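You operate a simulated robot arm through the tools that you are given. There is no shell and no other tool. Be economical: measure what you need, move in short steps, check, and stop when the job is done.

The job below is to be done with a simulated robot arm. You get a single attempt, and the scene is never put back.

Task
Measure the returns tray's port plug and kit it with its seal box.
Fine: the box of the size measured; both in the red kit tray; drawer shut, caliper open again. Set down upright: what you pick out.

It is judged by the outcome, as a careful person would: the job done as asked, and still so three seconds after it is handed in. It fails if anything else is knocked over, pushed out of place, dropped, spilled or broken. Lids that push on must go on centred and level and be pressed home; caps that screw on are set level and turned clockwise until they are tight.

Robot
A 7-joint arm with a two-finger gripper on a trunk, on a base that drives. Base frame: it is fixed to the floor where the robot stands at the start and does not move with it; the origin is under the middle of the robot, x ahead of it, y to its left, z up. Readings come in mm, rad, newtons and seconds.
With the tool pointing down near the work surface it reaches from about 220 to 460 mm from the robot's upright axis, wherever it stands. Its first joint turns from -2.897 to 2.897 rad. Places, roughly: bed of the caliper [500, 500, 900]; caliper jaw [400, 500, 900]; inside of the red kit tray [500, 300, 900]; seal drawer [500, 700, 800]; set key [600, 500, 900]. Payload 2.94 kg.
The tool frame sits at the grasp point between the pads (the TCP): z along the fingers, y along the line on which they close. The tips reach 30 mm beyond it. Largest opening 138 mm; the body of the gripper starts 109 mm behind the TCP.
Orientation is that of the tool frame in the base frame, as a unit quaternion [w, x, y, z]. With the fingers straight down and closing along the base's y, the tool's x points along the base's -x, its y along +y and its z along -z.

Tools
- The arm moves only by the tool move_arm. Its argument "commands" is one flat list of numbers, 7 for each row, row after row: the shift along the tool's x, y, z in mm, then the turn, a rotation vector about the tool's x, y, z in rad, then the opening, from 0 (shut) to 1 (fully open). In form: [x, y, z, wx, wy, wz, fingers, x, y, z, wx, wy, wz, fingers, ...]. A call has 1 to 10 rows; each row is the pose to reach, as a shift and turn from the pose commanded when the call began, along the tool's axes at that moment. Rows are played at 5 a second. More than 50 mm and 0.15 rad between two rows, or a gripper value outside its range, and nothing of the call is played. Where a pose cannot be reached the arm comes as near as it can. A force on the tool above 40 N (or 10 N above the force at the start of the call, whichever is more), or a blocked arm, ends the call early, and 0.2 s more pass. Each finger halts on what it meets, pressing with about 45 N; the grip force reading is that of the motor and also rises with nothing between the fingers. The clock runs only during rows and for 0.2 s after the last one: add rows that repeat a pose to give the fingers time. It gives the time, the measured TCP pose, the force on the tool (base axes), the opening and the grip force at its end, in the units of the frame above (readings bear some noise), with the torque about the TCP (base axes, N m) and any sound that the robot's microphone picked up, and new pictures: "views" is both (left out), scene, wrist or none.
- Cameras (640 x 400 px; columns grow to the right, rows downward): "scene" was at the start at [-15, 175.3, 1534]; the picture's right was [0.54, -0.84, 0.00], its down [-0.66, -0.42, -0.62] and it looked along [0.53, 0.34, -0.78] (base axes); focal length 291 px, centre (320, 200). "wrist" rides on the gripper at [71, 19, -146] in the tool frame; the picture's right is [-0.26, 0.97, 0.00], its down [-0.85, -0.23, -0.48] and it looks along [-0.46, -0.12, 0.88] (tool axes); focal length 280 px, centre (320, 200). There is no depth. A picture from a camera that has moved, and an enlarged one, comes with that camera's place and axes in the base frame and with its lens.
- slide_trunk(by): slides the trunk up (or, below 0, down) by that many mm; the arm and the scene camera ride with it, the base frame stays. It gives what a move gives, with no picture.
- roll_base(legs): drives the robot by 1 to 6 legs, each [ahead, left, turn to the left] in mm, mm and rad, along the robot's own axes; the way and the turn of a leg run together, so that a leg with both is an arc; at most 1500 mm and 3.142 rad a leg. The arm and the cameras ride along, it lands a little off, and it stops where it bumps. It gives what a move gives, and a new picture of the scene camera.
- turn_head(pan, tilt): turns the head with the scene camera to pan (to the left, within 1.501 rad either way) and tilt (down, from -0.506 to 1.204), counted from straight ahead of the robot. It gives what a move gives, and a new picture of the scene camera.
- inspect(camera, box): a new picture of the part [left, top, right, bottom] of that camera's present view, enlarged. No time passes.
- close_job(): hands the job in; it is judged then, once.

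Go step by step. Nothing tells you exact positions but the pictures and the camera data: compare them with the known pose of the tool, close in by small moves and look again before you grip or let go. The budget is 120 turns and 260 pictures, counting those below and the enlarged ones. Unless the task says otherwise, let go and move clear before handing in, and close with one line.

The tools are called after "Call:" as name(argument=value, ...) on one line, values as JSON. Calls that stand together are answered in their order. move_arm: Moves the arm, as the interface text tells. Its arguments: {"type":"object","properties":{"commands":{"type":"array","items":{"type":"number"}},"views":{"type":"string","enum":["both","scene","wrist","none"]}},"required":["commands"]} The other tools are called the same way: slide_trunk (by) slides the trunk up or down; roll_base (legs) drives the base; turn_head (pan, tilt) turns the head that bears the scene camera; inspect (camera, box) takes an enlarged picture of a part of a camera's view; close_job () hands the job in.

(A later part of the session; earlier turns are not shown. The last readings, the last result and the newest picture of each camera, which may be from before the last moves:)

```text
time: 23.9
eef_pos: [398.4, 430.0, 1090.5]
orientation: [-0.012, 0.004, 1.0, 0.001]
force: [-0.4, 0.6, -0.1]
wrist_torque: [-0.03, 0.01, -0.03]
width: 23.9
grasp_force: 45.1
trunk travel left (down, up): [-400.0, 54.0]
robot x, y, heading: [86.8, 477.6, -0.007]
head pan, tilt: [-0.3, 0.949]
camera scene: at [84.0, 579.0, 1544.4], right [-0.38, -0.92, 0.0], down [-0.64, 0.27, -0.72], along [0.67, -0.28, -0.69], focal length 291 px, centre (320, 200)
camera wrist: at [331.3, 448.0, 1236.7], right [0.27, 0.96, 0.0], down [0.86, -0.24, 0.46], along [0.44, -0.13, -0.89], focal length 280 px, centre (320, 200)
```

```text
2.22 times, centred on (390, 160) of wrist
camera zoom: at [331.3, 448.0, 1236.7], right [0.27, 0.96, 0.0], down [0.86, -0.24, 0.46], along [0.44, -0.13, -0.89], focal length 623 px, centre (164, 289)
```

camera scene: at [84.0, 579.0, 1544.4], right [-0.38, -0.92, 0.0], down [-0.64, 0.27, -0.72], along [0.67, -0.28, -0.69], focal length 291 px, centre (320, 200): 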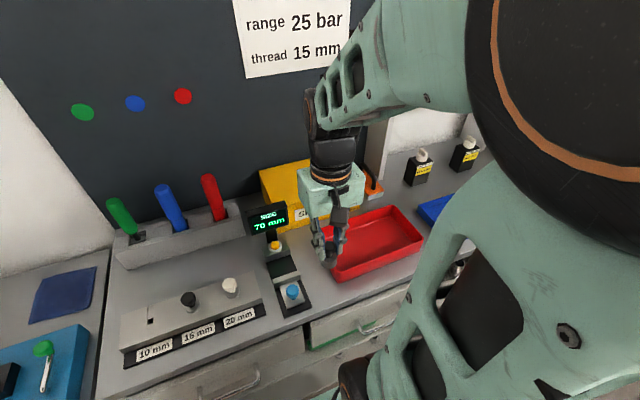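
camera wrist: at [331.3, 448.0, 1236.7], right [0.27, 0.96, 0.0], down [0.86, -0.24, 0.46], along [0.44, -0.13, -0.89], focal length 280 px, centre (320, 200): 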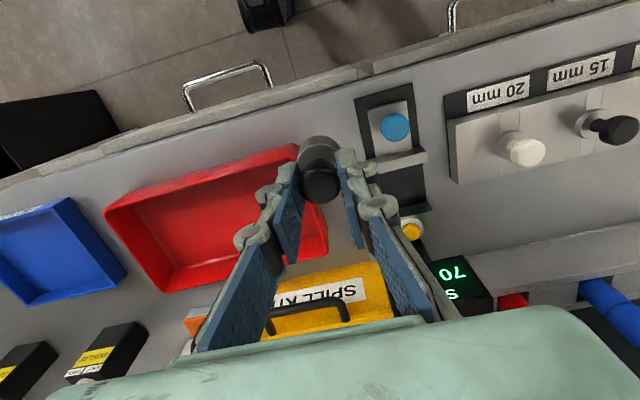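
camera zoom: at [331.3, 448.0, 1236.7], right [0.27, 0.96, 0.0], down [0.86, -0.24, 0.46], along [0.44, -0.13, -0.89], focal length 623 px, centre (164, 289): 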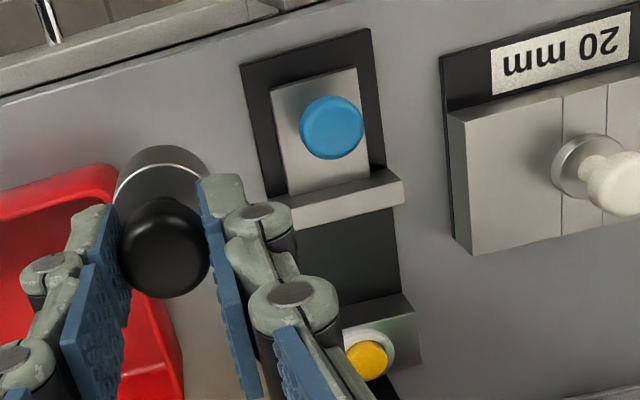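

The caliper lies along x: bed y from 475 to 546 (centre ≈510.5), jaw face x≈479, anvil face x≈549. I'll straighten the tool and bring the plug over the gap centre.

Call:
move_arm(commands=[-40, 15, 0, 0.002, -0.024, -0.008, 0.12, -75, 45, 10, 0.002, -0.024, -0.008, 0.12, -100, 68, 25, 0.002, -0.024, -0.008, 0.12, -115, 80, 50, 0.002, -0.024, -0.008, 0.12, -115, 80, 50, 0.002, -0.024, -0.008, 0.12])

Call:
inspect(camera="scene", box=[230, 195, 350, 325])

Call:
inspect(camera="wrist", box=[220, 60, 420, 240])

```text
time: 25.1
eef_pos: [512.2, 509.7, 1040.7]
orientation: [0.004, -0.001, 1.0, 0.001]
force: [-0.8, 0.9, -1.3]
wrist_torque: [-0.01, 0.0, 0.01]
width: 24.2
grasp_force: 45.2
trunk travel left (down, up): [-400.0, 54.0]
robot x, y, heading: [84.7, 470.5, -0.01]
head pan, tilt: [-0.3, 0.949]
camera scene: at [77.4, 588.5, 1530.2], right [-0.3, -0.95, 0.0], down [-0.77, 0.25, -0.58], along [0.55, -0.18, -0.81], focal length 291 px, centre (320, 200)
camera wrist: at [441.2, 529.0, 1184.2], right [0.26, 0.96, 0.0], down [0.85, -0.23, 0.48], along [0.47, -0.12, -0.88], focal length 280 px, centre (320, 200)
```

scene: 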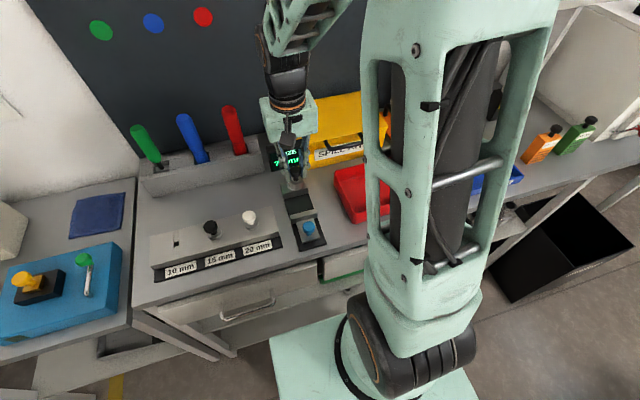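
wrist: 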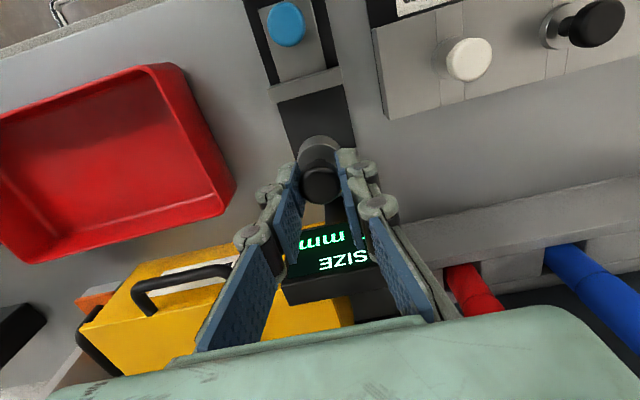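

```text
3.08 times, centred on (290, 260) of scene
camera zoom: at [77.4, 588.5, 1530.2], right [-0.3, -0.95, 0.0], down [-0.77, 0.25, -0.58], along [0.55, -0.18, -0.81], focal length 895 px, centre (412, 15)
```

zoom: 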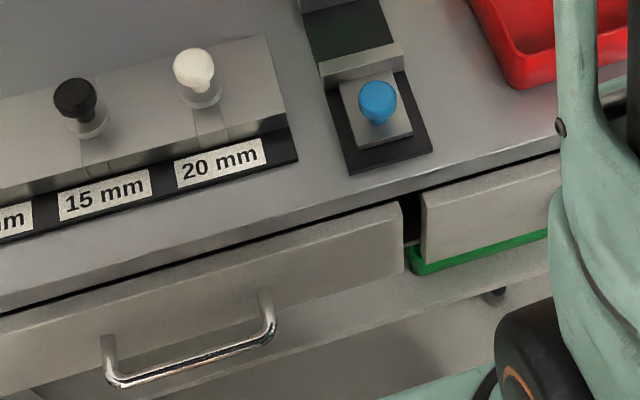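

```text
2.22 times, centred on (320, 150) of wrist
camera zoom: at [441.2, 529.0, 1184.2], right [0.26, 0.96, 0.0], down [0.85, -0.23, 0.48], along [0.47, -0.12, -0.88], focal length 623 px, centre (320, 311)
```

zoom: 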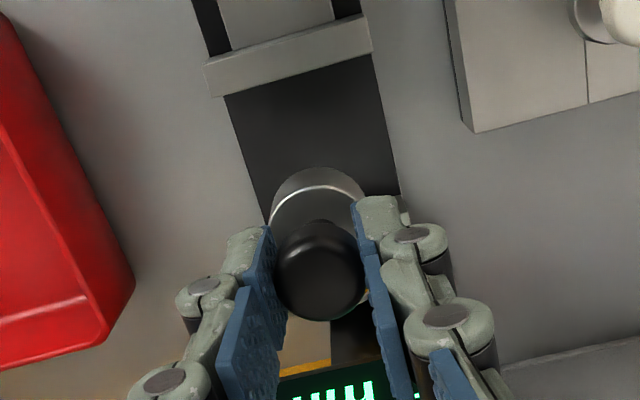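

The plug is centred over the gap. I'll lower most of the way, with tilt corrected, then check.

Call:
move_arm(commands=[-1, 0, 30, 0, 0.008, 0, 0.12, -1, 0, 60, 0, 0.008, 0, 0.12, -1, 0, 80, 0, 0.008, 0, 0.12, -1, 0, 80, 0, 0.008, 0, 0.12])

Call:
inspect(camera="wrist", box=[220, 60, 420, 240])

Call:
inspect(camera="scene", box=[240, 120, 360, 250])

```text
time: 26.1
eef_pos: [514.2, 508.7, 961.5]
orientation: [-0.001, 0.0, 1.0, 0.001]
force: [0.0, 0.0, -0.6]
wrist_torque: [-0.01, 0.0, -0.02]
width: 24.2
grasp_force: 45.5
trunk travel left (down, up): [-400.0, 54.0]
robot x, y, heading: [85.6, 475.8, -0.007]
head pan, tilt: [-0.3, 0.949]
camera scene: at [77.5, 588.6, 1530.2], right [-0.3, -0.95, 0.0], down [-0.78, 0.25, -0.58], along [0.55, -0.18, -0.81], focal length 291 px, centre (320, 200)
camera wrist: at [443.9, 527.4, 1104.7], right [0.26, 0.97, 0.0], down [0.85, -0.23, 0.48], along [0.46, -0.12, -0.88], focal length 280 px, centre (320, 200)
```

scene: 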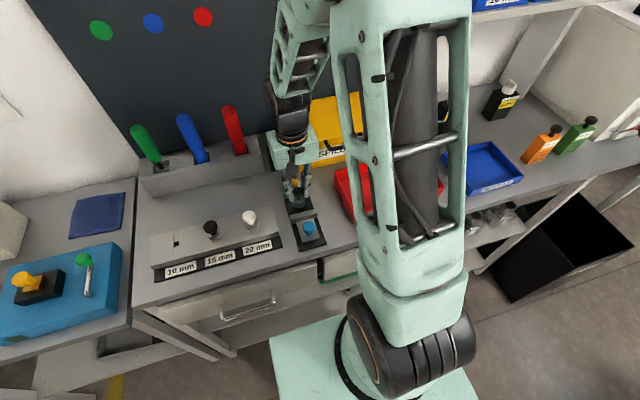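
wrist: 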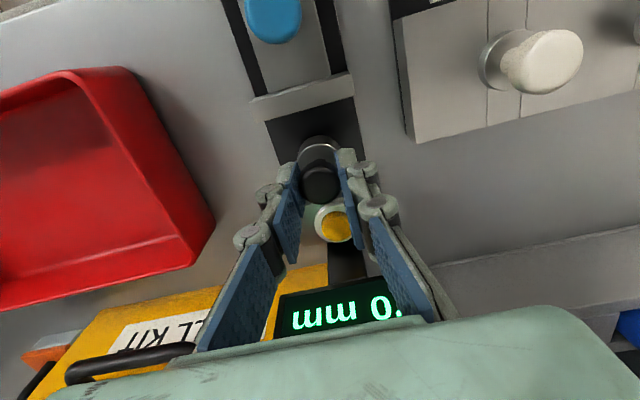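

```text
2.22 times, centred on (320, 150) of wrist
camera zoom: at [443.9, 527.4, 1104.7], right [0.26, 0.97, 0.0], down [0.85, -0.23, 0.48], along [0.46, -0.12, -0.88], focal length 623 px, centre (320, 311)
```

zoom: 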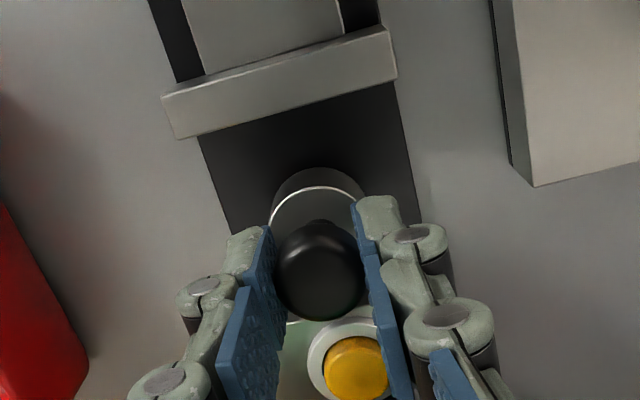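

```text
3.08 times, centred on (300, 185) of scene
camera zoom: at [77.5, 588.6, 1530.2], right [-0.3, -0.95, 0.0], down [-0.78, 0.25, -0.58], along [0.55, -0.18, -0.81], focal length 895 px, centre (382, 246)
```

zoom: 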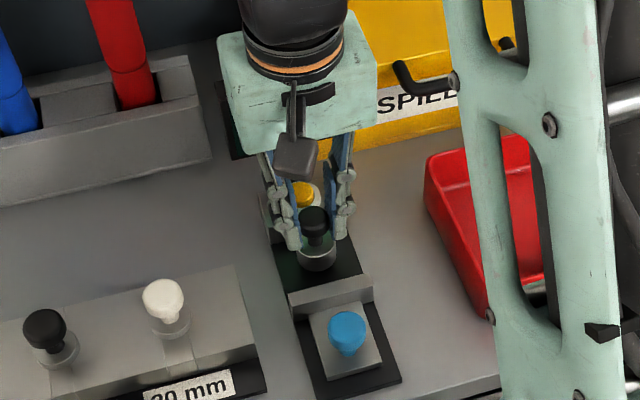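

The plug hangs above the bed between the jaws. I'll lower in small steps until I feel contact.

Call:
move_arm(commands=[0, 1.5, 5, 0, 0, 0, 0.12, 0, 1.5, 8, 0, 0, 0, 0.12, 0, 1.5, 8, 0, 0, 0, 0.12], views="wrist")

Call:
inspect(camera="wrist", box=[220, 60, 420, 240])

Call:
inspect(camera="scene", box=[270, 170, 340, 240])

```text
time: 26.9
eef_pos: [515.0, 510.5, 951.3]
orientation: [0.0, 0.0, 1.0, -0.001]
force: [0.5, -0.3, -0.8]
wrist_torque: [0.04, 0.0, 0.0]
width: 24.1
grasp_force: 44.8
trunk travel left (down, up): [-400.0, 54.0]
robot x, y, heading: [84.8, 475.4, -0.005]
head pan, tilt: [-0.3, 0.949]
camera wrist: at [444.5, 528.8, 1096.7], right [0.26, 0.97, 0.0], down [0.85, -0.23, 0.48], along [0.46, -0.12, -0.88], focal length 280 px, centre (320, 200)
```

wrist: 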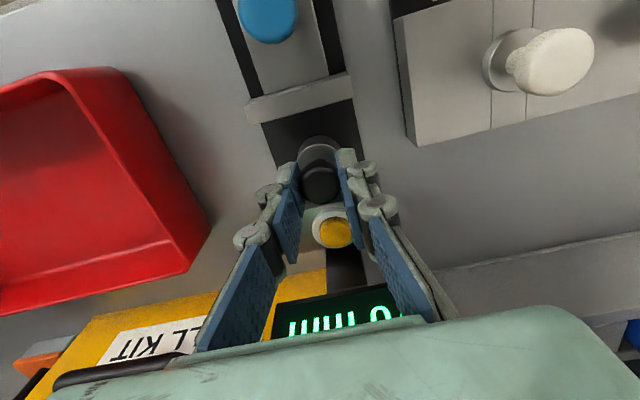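

```text
2.22 times, centred on (320, 150) of wrist
camera zoom: at [444.5, 528.8, 1096.7], right [0.26, 0.97, 0.0], down [0.85, -0.23, 0.48], along [0.46, -0.12, -0.88], focal length 623 px, centre (320, 311)
```

zoom: 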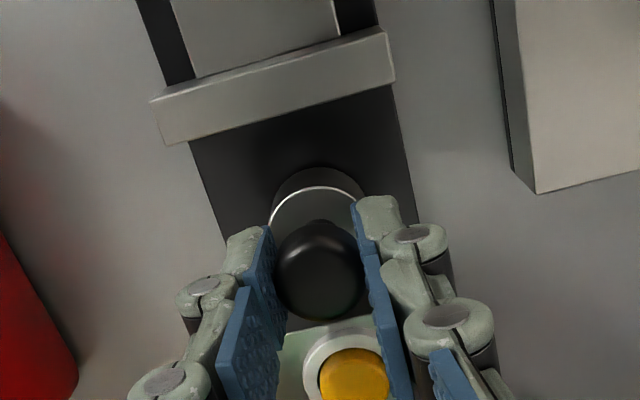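

```text
5.71 times, centred on (305, 205) of scene
camera zoom: at [77.4, 588.6, 1530.2], right [-0.3, -0.95, 0.0], down [-0.78, 0.25, -0.58], along [0.55, -0.18, -0.81], focal length 1662 px, centre (406, 171)
```

zoom: 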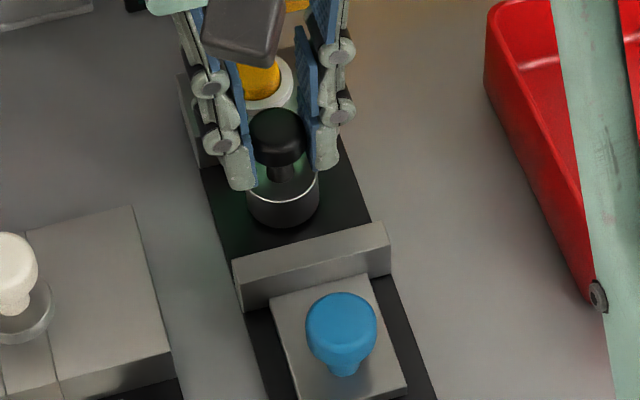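

No contact yet; I continue in small steps.

Call:
move_arm(commands=[0, 0, 1.5, 0, 0, 0, 0.12, 0, 0, 3, 0, 0, 0, 0.12, 0, 0, 3, 0, 0, 0, 0.12], views="none")

Call:
move_arm(commands=[0, 0, 1, 0, 0, 0, 0.12, 0, 0, 2, 0, 0, 0, 0.12, 0, 0, 2, 0, 0, 0, 0.12], views="none")

```text
time: 27.7
eef_pos: [515.1, 509.4, 949.7]
orientation: [0.0, 0.0, 1.0, 0.0]
force: [-0.3, 0.7, -1.6]
wrist_torque: [-0.01, 0.02, 0.0]
width: 24.2
grasp_force: 44.7
trunk travel left (down, up): [-400.0, 54.0]
robot x, y, heading: [86.1, 478.3, -0.009]
head pan, tilt: [-0.3, 0.949]
```

```text
time: 28.5
eef_pos: [515.5, 509.3, 949.4]
orientation: [0.001, 0.001, 1.0, -0.001]
force: [0.9, -0.7, 14.5]
wrist_torque: [-0.02, 0.07, -0.02]
width: 24.2
grasp_force: 45.0
trunk travel left (down, up): [-400.0, 54.0]
robot x, y, heading: [85.7, 474.9, -0.007]
head pan, tilt: [-0.3, 0.949]
```

Contact is felt at TCP z≈949.5, so the plug is on the bed. I'll relax slightly, open, and rise clear.

Call:
move_arm(commands=[0, 0, -1.5, 0, 0, 0, 0.12, 0, 0, -1.5, 0, 0, 0, 0.2, 0, 0, -1.5, 0, 0, 0, 0.35, 0, 0, -1.5, 0, 0, 0, 0.35, 0, 0, -30, 0, 0, 0, 0.35, 0, 0, -70, 0, 0, 0, 0.35, 30, 0, -100, 0, 0, 0, 0.35, 70, 0, -120, 0, 0, 0, 0.35, 95, 0, -120, 0, 0, 0, 0.35, 95, 0, -120, 0, 0, 0, 0.35])

Call:
inspect(camera="wrist", box=[220, 60, 420, 260])

Call:
inspect(camera="scene", box=[240, 130, 360, 250])

```text
time: 30.7
eef_pos: [419.7, 510.7, 1065.5]
orientation: [-0.003, 0.0, 1.0, 0.0]
force: [-0.5, -0.2, -0.3]
wrist_torque: [-0.02, 0.01, 0.02]
width: 48.3
grasp_force: 0.1
trunk travel left (down, up): [-400.0, 54.0]
robot x, y, heading: [83.9, 475.4, -0.007]
head pan, tilt: [-0.3, 0.949]
camera scene: at [78.6, 585.6, 1532.9], right [-0.33, -0.94, 0.0], down [-0.75, 0.26, -0.61], along [0.58, -0.2, -0.79], focal length 291 px, centre (320, 200)
camera wrist: at [350.1, 528.8, 1211.1], right [0.26, 0.96, 0.0], down [0.85, -0.23, 0.47], along [0.46, -0.13, -0.88], focal length 280 px, centre (320, 200)
```

scene: 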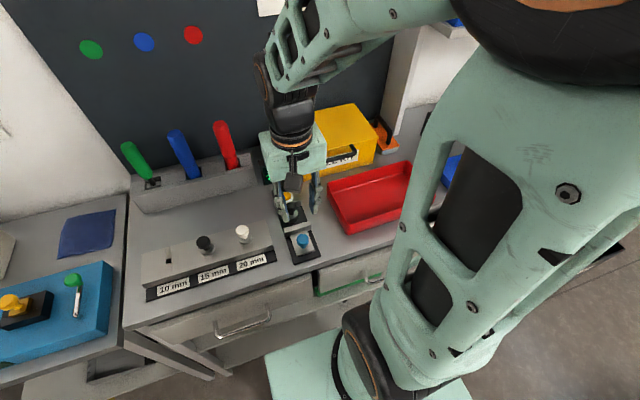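
wrist: 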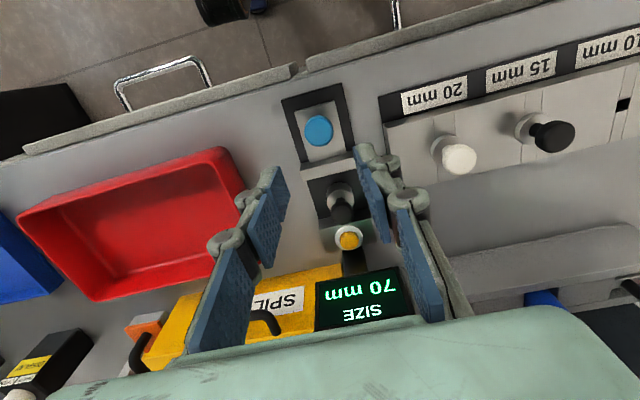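

```text
2.00 times, centred on (320, 160) of wrist
camera zoom: at [350.1, 528.8, 1211.1], right [0.26, 0.96, 0.0], down [0.85, -0.23, 0.47], along [0.46, -0.13, -0.88], focal length 561 px, centre (320, 280)
```

zoom: 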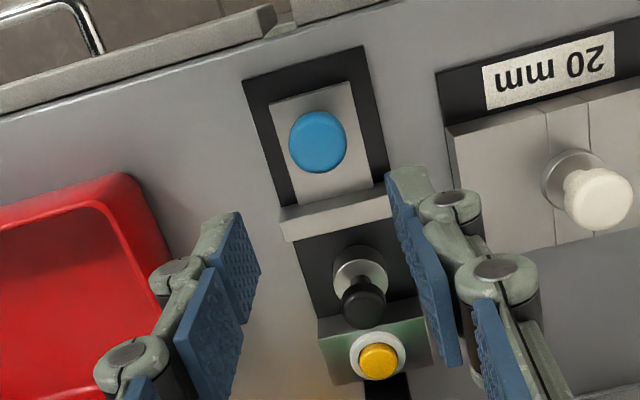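

```text
3.33 times, centred on (300, 190) of scene
camera zoom: at [78.6, 585.6, 1532.9], right [-0.33, -0.94, 0.0], down [-0.75, 0.26, -0.61], along [0.58, -0.2, -0.79], focal length 969 px, centre (387, 233)
```

zoom: 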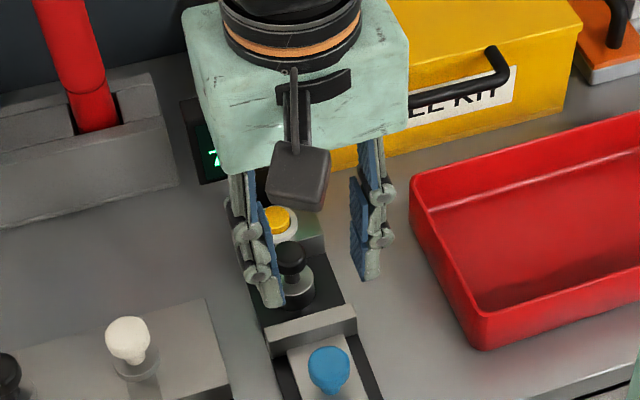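

The plug stands upright between jaw and anvil. The blue jaw knob is near (424, 509.5) with its top at z≈922; I'll descend over it.

Call:
move_arm(commands=[-4, -1, 45, 0, 0, 0, 0.45, -4, -1, 90, 0, 0, 0, 0.45, -4, -1, 112, 0, 0, 0, 0.45, -4, -1, 112, 0, 0, 0, 0.45])

Call:
inspect(camera="wrist", box=[220, 60, 420, 260])

Call:
inspect(camera="scene", box=[240, 150, 360, 270])

```text
time: 31.7
eef_pos: [424.7, 507.3, 956.4]
orientation: [0.0, 0.0, 1.0, 0.0]
force: [0.4, -0.4, -0.2]
wrist_torque: [-0.02, 0.05, -0.01]
width: 61.9
grasp_force: 0.1
trunk travel left (down, up): [-400.0, 54.0]
robot x, y, heading: [85.6, 476.8, -0.0]
head pan, tilt: [-0.3, 0.949]
camera scene: at [77.3, 588.5, 1530.2], right [-0.3, -0.95, 0.0], down [-0.77, 0.25, -0.58], along [0.55, -0.18, -0.81], focal length 291 px, centre (320, 200)
camera wrist: at [354.0, 525.5, 1099.3], right [0.26, 0.97, 0.0], down [0.85, -0.23, 0.48], along [0.46, -0.12, -0.88], focal length 280 px, centre (320, 200)
```

scene: 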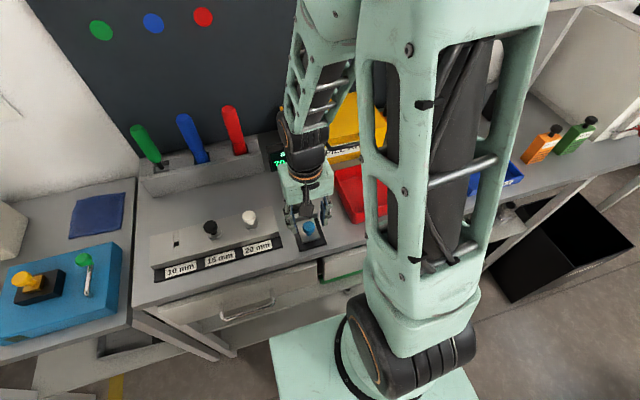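
wrist: 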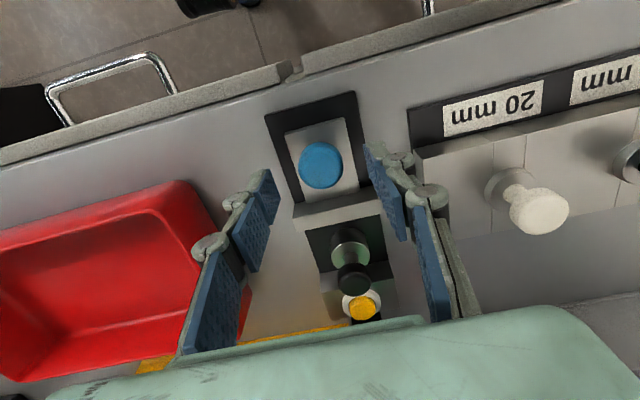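

```text
2.00 times, centred on (320, 160) of wrist
camera zoom: at [354.0, 525.5, 1099.3], right [0.26, 0.97, 0.0], down [0.85, -0.23, 0.48], along [0.46, -0.12, -0.88], focal length 561 px, centre (320, 280)
```

zoom: 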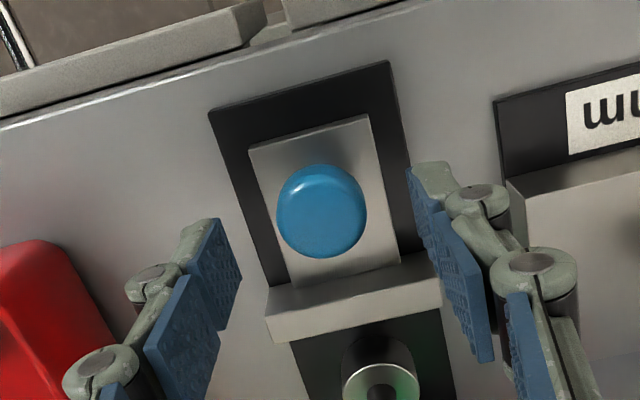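

```text
3.33 times, centred on (300, 210) of scene
camera zoom: at [77.3, 588.5, 1530.2], right [-0.3, -0.95, 0.0], down [-0.77, 0.25, -0.58], along [0.55, -0.18, -0.81], focal length 969 px, centre (387, 167)
```

zoom: 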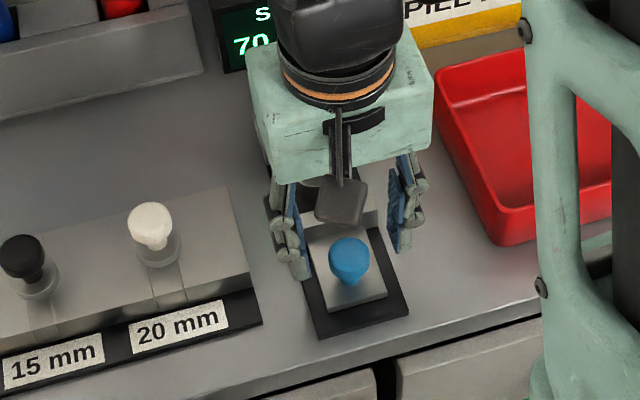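

The knob is centred between the fingers. I'll lower and close on it, checking for contact.

Call:
move_arm(commands=[0, 0, 12, 0, 0, 0, 0.45, 0, 0, 23, 0, 0, 0, 0.45, 0, 0, 23, 0, 0, 0, 0.45], views="wrist")

Call:
inspect(camera="scene", box=[270, 190, 340, 260])

```text
time: 32.5
eef_pos: [422.7, 507.7, 932.3]
orientation: [-0.001, 0.0, 1.0, 0.001]
force: [-0.2, 0.1, -0.5]
wrist_torque: [-0.01, 0.02, 0.01]
width: 62.0
grasp_force: 0.1
trunk travel left (down, up): [-400.0, 54.0]
robot x, y, heading: [85.9, 475.5, -0.01]
head pan, tilt: [-0.3, 0.949]
camera wrist: at [353.5, 527.0, 1077.0], right [0.26, 0.97, 0.0], down [0.85, -0.23, 0.48], along [0.46, -0.13, -0.88], focal length 280 px, centre (320, 200)
```

wrist: 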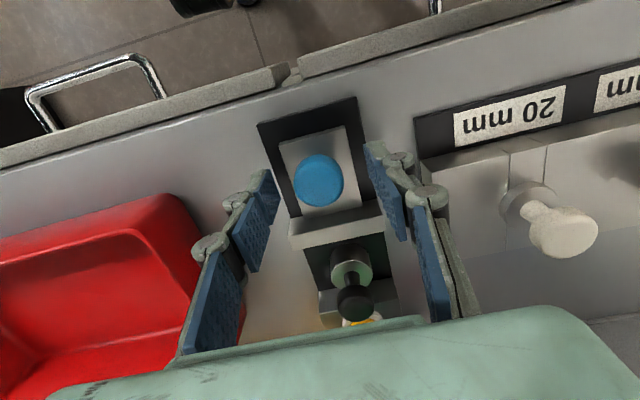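

```text
5.71 times, centred on (305, 225) of scene
camera zoom: at [77.4, 588.6, 1530.2], right [-0.3, -0.95, 0.0], down [-0.77, 0.25, -0.58], along [0.55, -0.18, -0.81], focal length 1662 px, centre (406, 57)
```

zoom: 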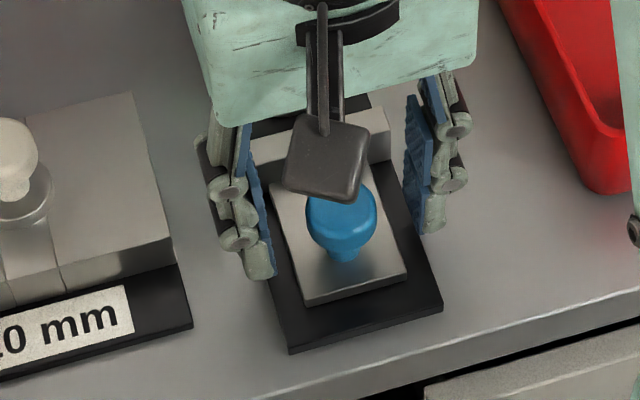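

Call:
move_arm(commands=[-1, 0, 2, 0, 0, 0, 0.35, -1, 0, 2, 0, 0, 0, 0.25, -1, 0, 2, 0, 0, 0, 0.15, -1, 0, 2, 0, 0, 0, 0.15], views="wrist")

Call:
inspect(camera="scene", box=[270, 190, 340, 260])

```text
time: 33.5
eef_pos: [425.0, 507.8, 930.0]
orientation: [-0.001, 0.0, 1.0, -0.001]
force: [-0.3, 0.5, -1.8]
wrist_torque: [0.02, -0.07, -0.02]
width: 28.5
grasp_force: 45.1
trunk travel left (down, up): [-400.0, 54.0]
robot x, y, heading: [87.3, 472.9, -0.009]
head pan, tilt: [-0.3, 0.949]
camera wrist: at [354.8, 527.1, 1074.7], right [0.26, 0.97, 0.0], down [0.85, -0.23, 0.48], along [0.46, -0.12, -0.88], focal length 280 px, centre (320, 200)
```

wrist: 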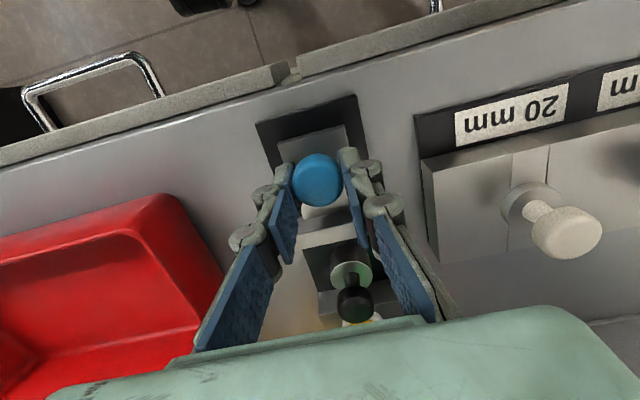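

```text
5.71 times, centred on (305, 225) of scene
camera zoom: at [77.4, 588.7, 1530.1], right [-0.3, -0.95, 0.0], down [-0.78, 0.25, -0.58], along [0.55, -0.18, -0.81], focal length 1662 px, centre (406, 57)
```

zoom: 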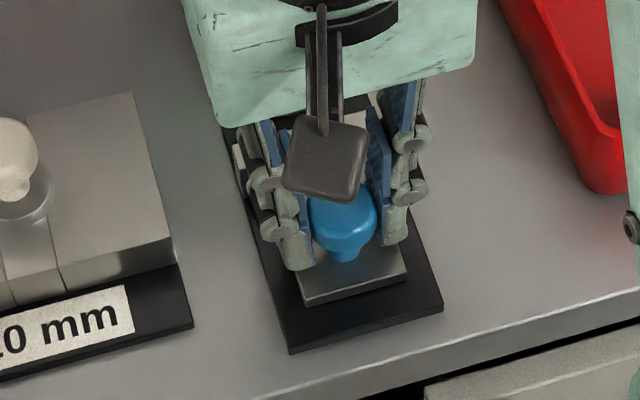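

The jaw knob is held. I'll push the jaw slowly towards the anvil.

Call:
move_arm(commands=[-4, 0, 0, 0, 0, 0, 0.15, -8, 0, 0, 0, 0, 0, 0.15, -12, 0, 0, 0, 0, 0, 0.15, -15, 0, 0, 0, 0, 0, 0.15, -18, 0, 0, 0, 0, 0, 0.15, -21, 0, 0, 0, 0, 0, 0.15, -24, 0, 0, 0, 0, 0, 0.15, -27, 0, 0, 0, 0, 0, 0.15, -30, 0, 0, 0, 0, 0, 0.15, -30, 0, 0, 0, 0, 0, 0.15])

Call:
inspect(camera="wrist", box=[260, 140, 440, 340])

Call:
inspect(camera="scene", box=[240, 130, 340, 260])

```text
time: 35.7
eef_pos: [455.0, 508.3, 930.6]
orientation: [0.0, 0.0, 1.0, 0.0]
force: [-1.2, -3.7, 2.9]
wrist_torque: [-0.1, 0.98, 0.06]
width: 28.1
grasp_force: 44.9
trunk travel left (down, up): [-400.0, 54.0]
robot x, y, heading: [87.5, 475.1, -0.005]
head pan, tilt: [-0.3, 0.949]
camera scene: at [77.2, 587.9, 1530.3], right [-0.3, -0.95, 0.0], down [-0.77, 0.25, -0.58], along [0.55, -0.18, -0.81], focal length 291 px, centre (320, 200)
camera wrist: at [384.8, 527.1, 1074.6], right [0.26, 0.96, 0.0], down [0.85, -0.23, 0.48], along [0.46, -0.12, -0.88], focal length 280 px, centre (320, 200)
```

scene: 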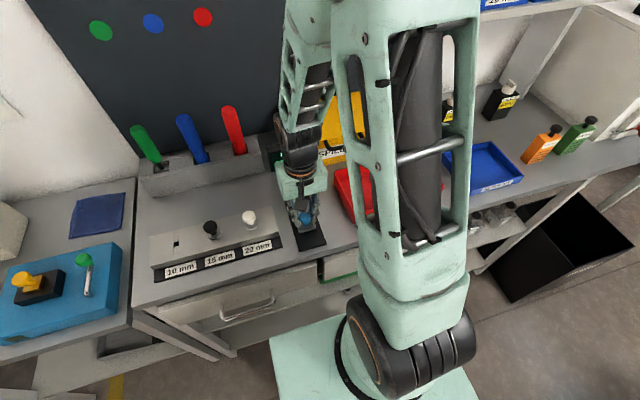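
wrist: 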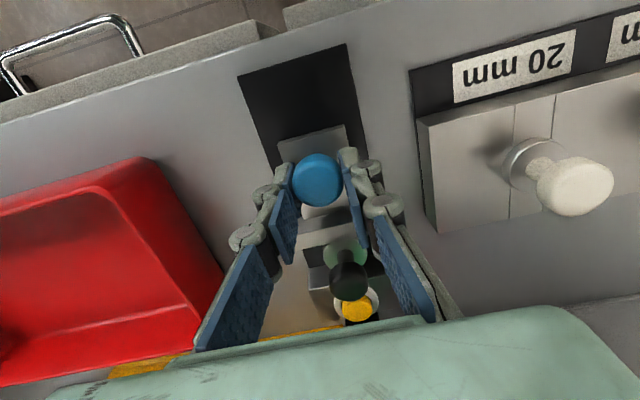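

```text
2.00 times, centred on (350, 240) of wrist
camera zoom: at [384.8, 527.1, 1074.6], right [0.26, 0.96, 0.0], down [0.85, -0.23, 0.48], along [0.46, -0.12, -0.88], focal length 561 px, centre (260, 120)
```

zoom: 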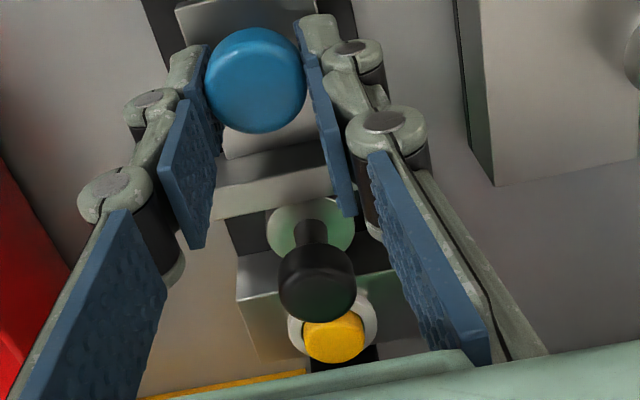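

```text
3.08 times, centred on (290, 195) of scene
camera zoom: at [77.2, 587.9, 1530.3], right [-0.3, -0.95, 0.0], down [-0.77, 0.25, -0.58], along [0.55, -0.18, -0.81], focal length 895 px, centre (412, 215)
```

zoom: 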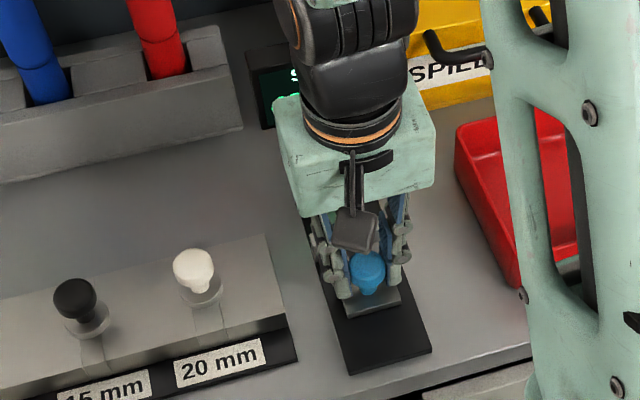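

The jaw is at the plug and the plug is nearly at the anvil. I'll push on in small steps until the force rises.

Call:
move_arm(commands=[-2, 0, 0, 0, 0, 0, 0.15, -4, 0, 0, 0, 0, 0, 0.15, -6, 0, 0, 0, 0, 0, 0.15, -6, 0, 0, 0, 0, 0, 0.15], views="wrist")

Call:
inspect(camera="wrist", box=[260, 140, 440, 340])

```text
time: 36.7
eef_pos: [461.4, 507.9, 930.6]
orientation: [0.0, 0.0, 1.0, 0.0]
force: [-2.1, -6.0, -4.3]
wrist_torque: [-0.05, -0.6, -0.02]
width: 28.3
grasp_force: 45.1
trunk travel left (down, up): [-400.0, 54.0]
robot x, y, heading: [87.6, 473.9, -0.008]
head pan, tilt: [-0.3, 0.949]
camera wrist: at [391.1, 527.0, 1074.7], right [0.26, 0.97, 0.0], down [0.85, -0.23, 0.47], along [0.46, -0.12, -0.88], focal length 280 px, centre (320, 200)
```

wrist: 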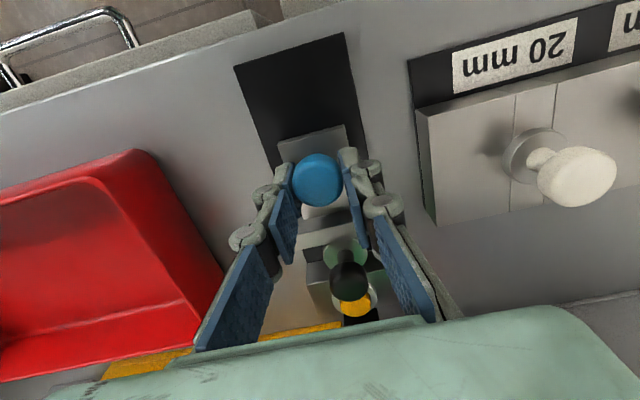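

```text
2.00 times, centred on (350, 240) of wrist
camera zoom: at [391.1, 527.0, 1074.7], right [0.26, 0.97, 0.0], down [0.85, -0.23, 0.47], along [0.46, -0.12, -0.88], focal length 561 px, centre (260, 120)
```

zoom: 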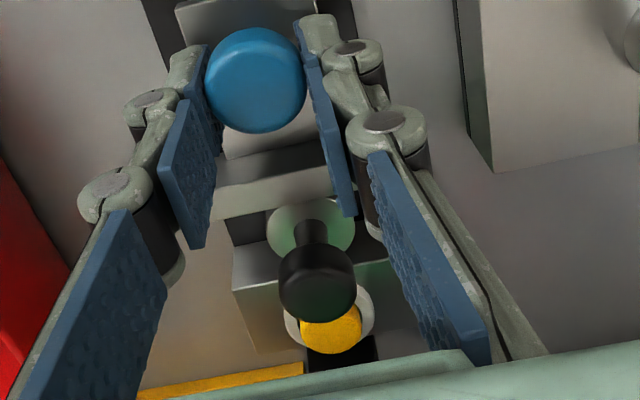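

Call:
move_arm(commands=[-1, 0, 0, 0, 0, 0, 0.15, -2, 0, 0, 0, 0, 0, 0.15, -3, 0, 0, 0, 0, 0, 0.15, -3, 0, 0, 0, 0, 0, 0.15], views="wrist")

Call:
inspect(camera="wrist", box=[260, 140, 440, 340])

Call:
inspect(camera="scene", box=[240, 130, 340, 260])

```text
time: 37.7
eef_pos: [461.6, 508.0, 930.4]
orientation: [-0.004, 0.0, 1.0, 0.0]
force: [-15.2, -3.2, -8.3]
wrist_torque: [0.02, 0.07, 0.01]
width: 28.4
grasp_force: 45.0
trunk travel left (down, up): [-400.0, 54.0]
robot x, y, heading: [83.9, 475.6, -0.009]
head pan, tilt: [-0.3, 0.949]
camera wrist: at [391.9, 527.1, 1075.0], right [0.26, 0.97, 0.0], down [0.85, -0.23, 0.47], along [0.45, -0.13, -0.88], focal length 280 px, centre (320, 200)
```

wrist: 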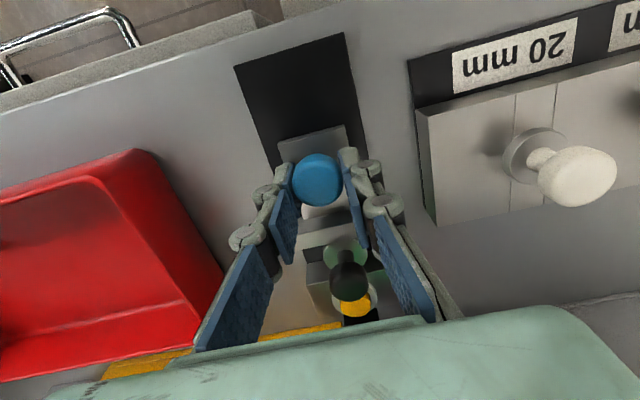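

```text
2.00 times, centred on (350, 240) of wrist
camera zoom: at [391.9, 527.1, 1075.0], right [0.26, 0.97, 0.0], down [0.85, -0.23, 0.47], along [0.45, -0.13, -0.88], focal length 561 px, centre (260, 120)
```

zoom: 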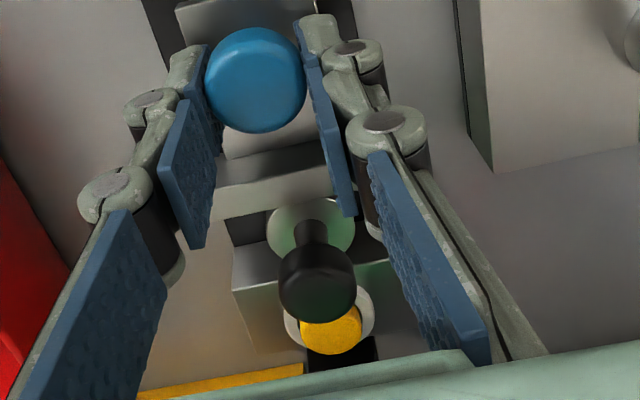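

```text
3.08 times, centred on (290, 195) of scene
camera zoom: at [75.9, 588.2, 1530.1], right [-0.3, -0.95, 0.0], down [-0.77, 0.25, -0.58], along [0.56, -0.18, -0.81], focal length 895 px, centre (412, 215)
```

zoom: 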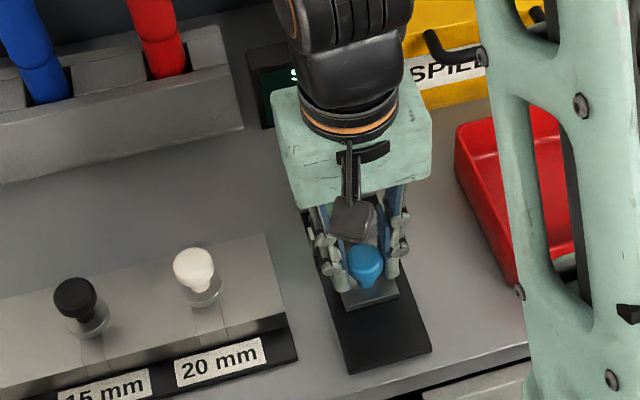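

The jaw is pressed on the plug against the anvil (15 N). I'll open, lift away and read the display.

Call:
move_arm(commands=[-1, 0, 0, 0, 0, 0, 0.2, 0, 0, 0, 0, 0, 0, 0.35, 0, 0, 0, 0, 0, 0, 0.5, 0, 0, 0, 0, 0, 0, 0.5, 0, 0, -40, 0, 0, 0, 0.5, 0, 0, -80, 0, 0, 0, 0.5, 40, 0, -100, 0, 0, 0, 0.5, 70, 0, -110, 0, 0, 0, 0.5, 70, 0, -110, 0, 0, 0, 0.5])

Call:
inspect(camera="wrist", box=[260, 140, 460, 340])

```text
time: 39.7
eef_pos: [394.5, 507.1, 1040.4]
orientation: [-0.004, 0.001, 1.0, -0.001]
force: [-0.1, 0.2, -0.6]
wrist_torque: [-0.03, -0.01, 0.04]
width: 69.1
grasp_force: 0.0
trunk travel left (down, up): [-400.0, 54.0]
robot x, y, heading: [87.9, 477.4, -0.006]
head pan, tilt: [-0.3, 0.949]
camera scene: at [79.2, 584.3, 1534.1], right [-0.35, -0.94, 0.0], down [-0.73, 0.27, -0.62], along [0.59, -0.22, -0.78], focal length 291 px, centre (320, 200)
camera wrist: at [325.6, 526.8, 1184.6], right [0.26, 0.96, 0.0], down [0.85, -0.23, 0.47], along [0.45, -0.13, -0.88], focal length 280 px, centre (320, 200)
```

scene: 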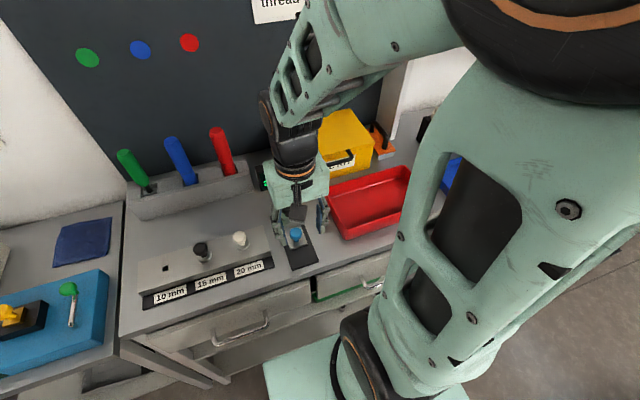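
wrist: 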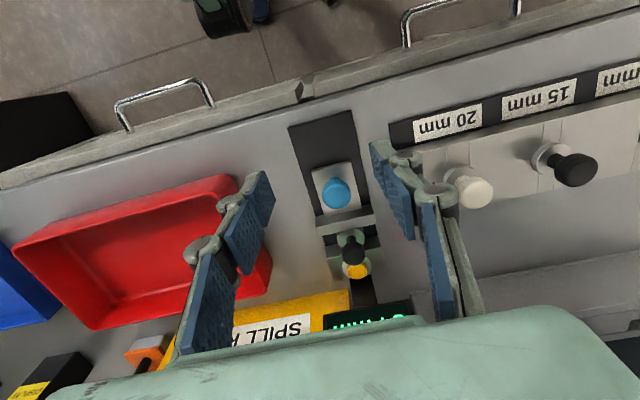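

```text
2.00 times, centred on (360, 240) of wrist
camera zoom: at [325.6, 526.8, 1184.6], right [0.26, 0.96, 0.0], down [0.85, -0.23, 0.47], along [0.45, -0.13, -0.88], focal length 561 px, centre (240, 120)
```

zoom: 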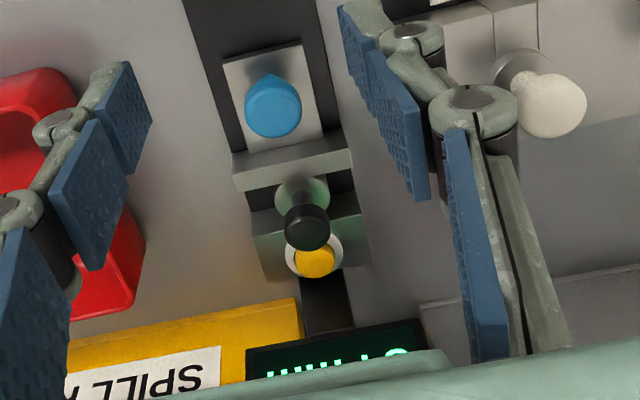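

The display is hidden by the hand; I'll raise and shift the arm to the right for a clear view.

Call:
move_arm(commands=[0, -40, -20, 0, 0, 0, 0.5, -10, -80, -40, 0, 0, 0, 0.5, -20, -120, -50, 0, 0, 0, 0.5, -20, -120, -50, 0, 0, 0, 0.5])

Call:
inspect(camera="wrist", box=[360, 140, 540, 320])

Call:
inspect(camera="scene", box=[220, 150, 340, 270])

```text
time: 40.7
eef_pos: [415.3, 388.7, 1094.4]
orientation: [0.0, -0.001, 1.0, 0.0]
force: [0.2, -0.4, -0.6]
wrist_torque: [0.01, -0.03, 0.02]
width: 68.8
grasp_force: 0.0
trunk travel left (down, up): [-400.0, 54.0]
robot x, y, heading: [85.1, 473.1, -0.003]
head pan, tilt: [-0.3, 0.949]
camera scene: at [78.6, 586.9, 1532.6], right [-0.32, -0.95, 0.0], down [-0.75, 0.25, -0.61], along [0.58, -0.19, -0.79], focal length 291 px, centre (320, 200)
camera wrist: at [345.3, 407.4, 1238.3], right [0.26, 0.97, 0.0], down [0.85, -0.23, 0.48], along [0.46, -0.12, -0.88], focal length 280 px, centre (320, 200)
```

scene: 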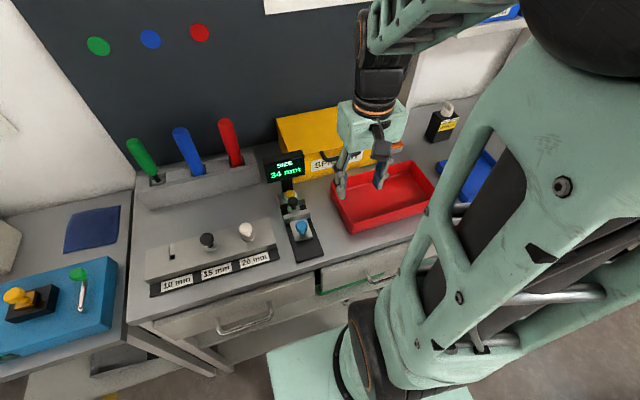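
wrist: 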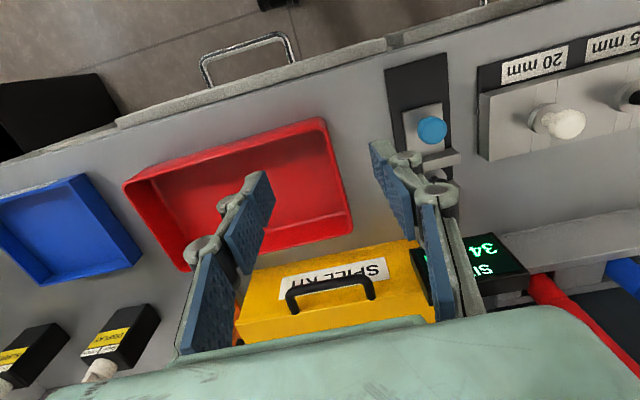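

```text
2.22 times, centred on (450, 230) of wrist
camera zoom: at [345.3, 407.4, 1238.3], right [0.26, 0.97, 0.0], down [0.85, -0.23, 0.48], along [0.46, -0.12, -0.88], focal length 623 px, centre (31, 133)
```

zoom: 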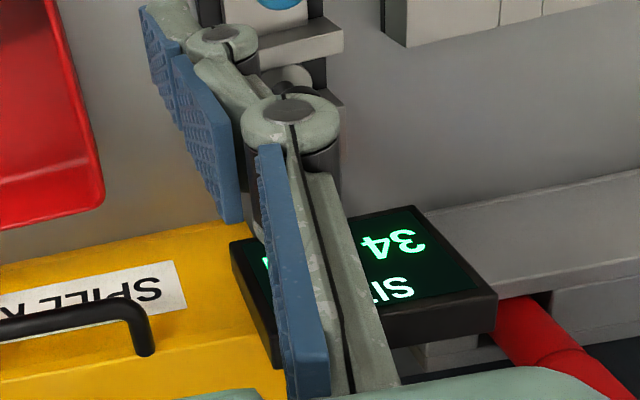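

```text
3.33 times, centred on (280, 210) of scene
camera zoom: at [78.6, 586.9, 1532.6], right [-0.32, -0.95, 0.0], down [-0.75, 0.25, -0.61], along [0.58, -0.19, -0.79], focal length 969 px, centre (453, 167)
```

zoom: 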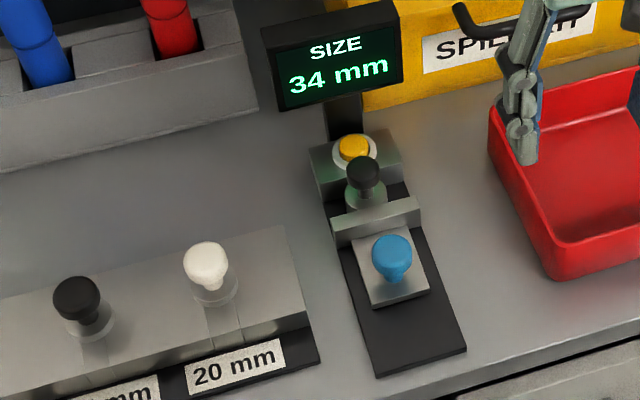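

The display reads 34 mm. Now I'll go back to the jaw knob (now near x≈461.5) to open the caliper again.

Call:
move_arm(commands=[-15, 40, 0, 0, 0, 0, 0.5, -30, 80, 10, 0, 0, 0, 0.5, -46, 119, 30, 0, 0, 0, 0.5, -46, 119, 75, 0, 0, 0, 0.5, -46, 119, 115, 0, 0, 0, 0.5, -46, 119, 140, 0, 0, 0, 0.5, -46, 119, 140, 0, 0, 0, 0.5])

Call:
inspect(camera="wrist", box=[230, 100, 430, 300])

```text
time: 42.3
eef_pos: [461.1, 508.2, 949.5]
orientation: [-0.001, 0.0, 1.0, -0.001]
force: [0.3, -0.2, 0.0]
wrist_torque: [-0.04, 0.0, -0.01]
width: 68.9
grasp_force: 0.1
trunk travel left (down, up): [-400.0, 54.0]
robot x, y, heading: [85.9, 475.4, -0.009]
head pan, tilt: [-0.3, 0.949]
camera scene: at [77.3, 588.5, 1530.2], right [-0.3, -0.95, 0.0], down [-0.77, 0.25, -0.58], along [0.55, -0.18, -0.81], focal length 291 px, centre (320, 200)
camera wrist: at [390.6, 527.1, 1094.9], right [0.26, 0.97, 0.0], down [0.85, -0.23, 0.47], along [0.46, -0.12, -0.88], focal length 280 px, centre (320, 200)
```

scene: 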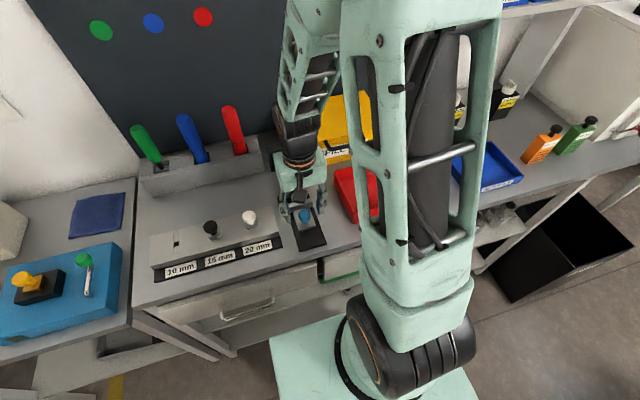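
wrist: 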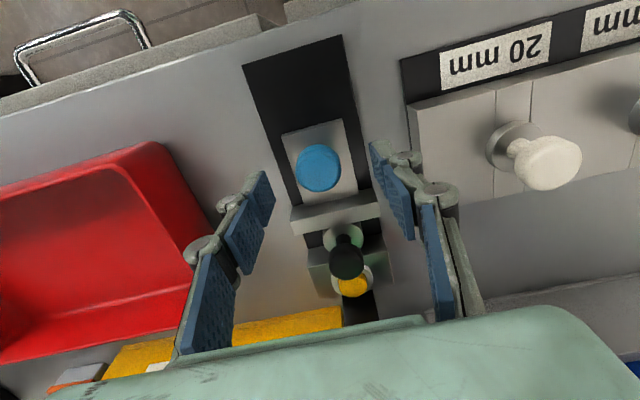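

```text
2.00 times, centred on (330, 200) of wrist
camera zoom: at [390.6, 527.1, 1094.9], right [0.26, 0.97, 0.0], down [0.85, -0.23, 0.47], along [0.46, -0.12, -0.88], focal length 561 px, centre (300, 200)
```

zoom: 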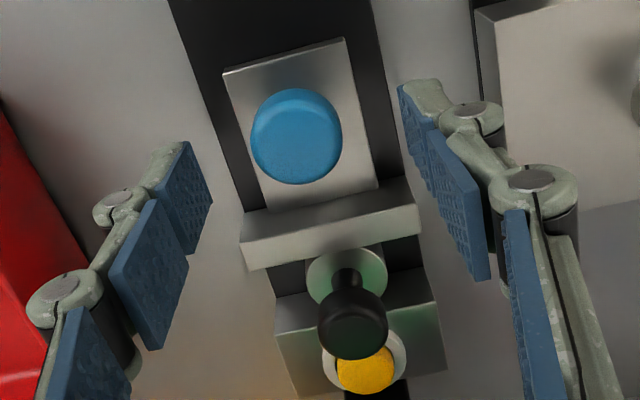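

Aligned. I'll lower, grip the knob and pull the jaw back by about 36 mm.

Call:
move_arm(commands=[0, 0, 10, 0, 0, 0, 0.5, 0, 0, 19.5, 0, 0, 0, 0.5, 0, 0, 19.5, 0, 0, 0, 0.3, 0, 0, 19.5, 0, 0, 0, 0.15, 0, 0, 19.5, 0, 0, 0, 0.15, 0, 0, 19.5, 0, 0, 0, 0.15], views="none")

Call:
move_arm(commands=[4, 0, 0, 0, 0, 0, 0.15, 8, 0, 0, 0, 0, 0, 0.15, 12, 0, 0, 0, 0, 0, 0.15, 17, 0, 0, 0, 0, 0, 0.15, 22, 0, 0, 0, 0, 0, 0.15, 27, 0, 0, 0, 0, 0, 0.15, 32, 0, 0, 0, 0, 0, 0.15, 36, 0, 0, 0, 0, 0, 0.15, 36, 0, 0, 0, 0, 0, 0.15], views="wrist")

```text
time: 43.7
eef_pos: [460.4, 509.0, 931.8]
orientation: [-0.001, 0.0, 1.0, 0.0]
force: [-0.9, 5.9, -3.5]
wrist_torque: [0.16, -0.19, -0.01]
width: 28.2
grasp_force: 44.9
trunk travel left (down, up): [-400.0, 54.0]
robot x, y, heading: [87.1, 474.5, -0.008]
head pan, tilt: [-0.3, 0.949]
```

```text
time: 45.7
eef_pos: [423.4, 508.6, 931.5]
orientation: [0.0, 0.0, 1.0, 0.0]
force: [3.2, 9.6, 4.6]
wrist_torque: [0.09, 0.41, -0.05]
width: 28.2
grasp_force: 44.6
trunk travel left (down, up): [-400.0, 54.0]
robot x, y, heading: [88.9, 473.5, -0.013]
head pan, tilt: [-0.3, 0.949]
camera wrist: at [354.0, 527.2, 1075.8], right [0.26, 0.97, 0.0], down [0.85, -0.23, 0.48], along [0.46, -0.13, -0.88], focal length 280 px, centre (320, 200)
```

wrist: 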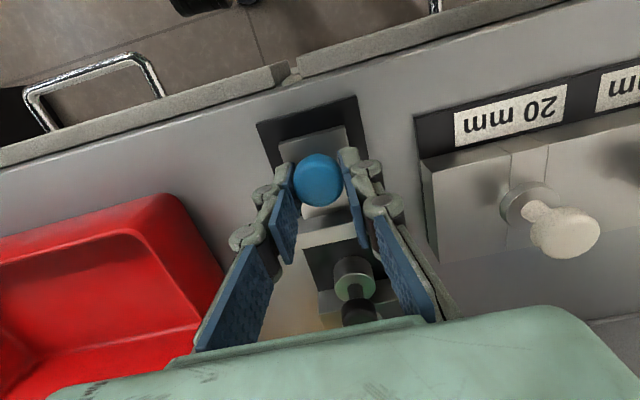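

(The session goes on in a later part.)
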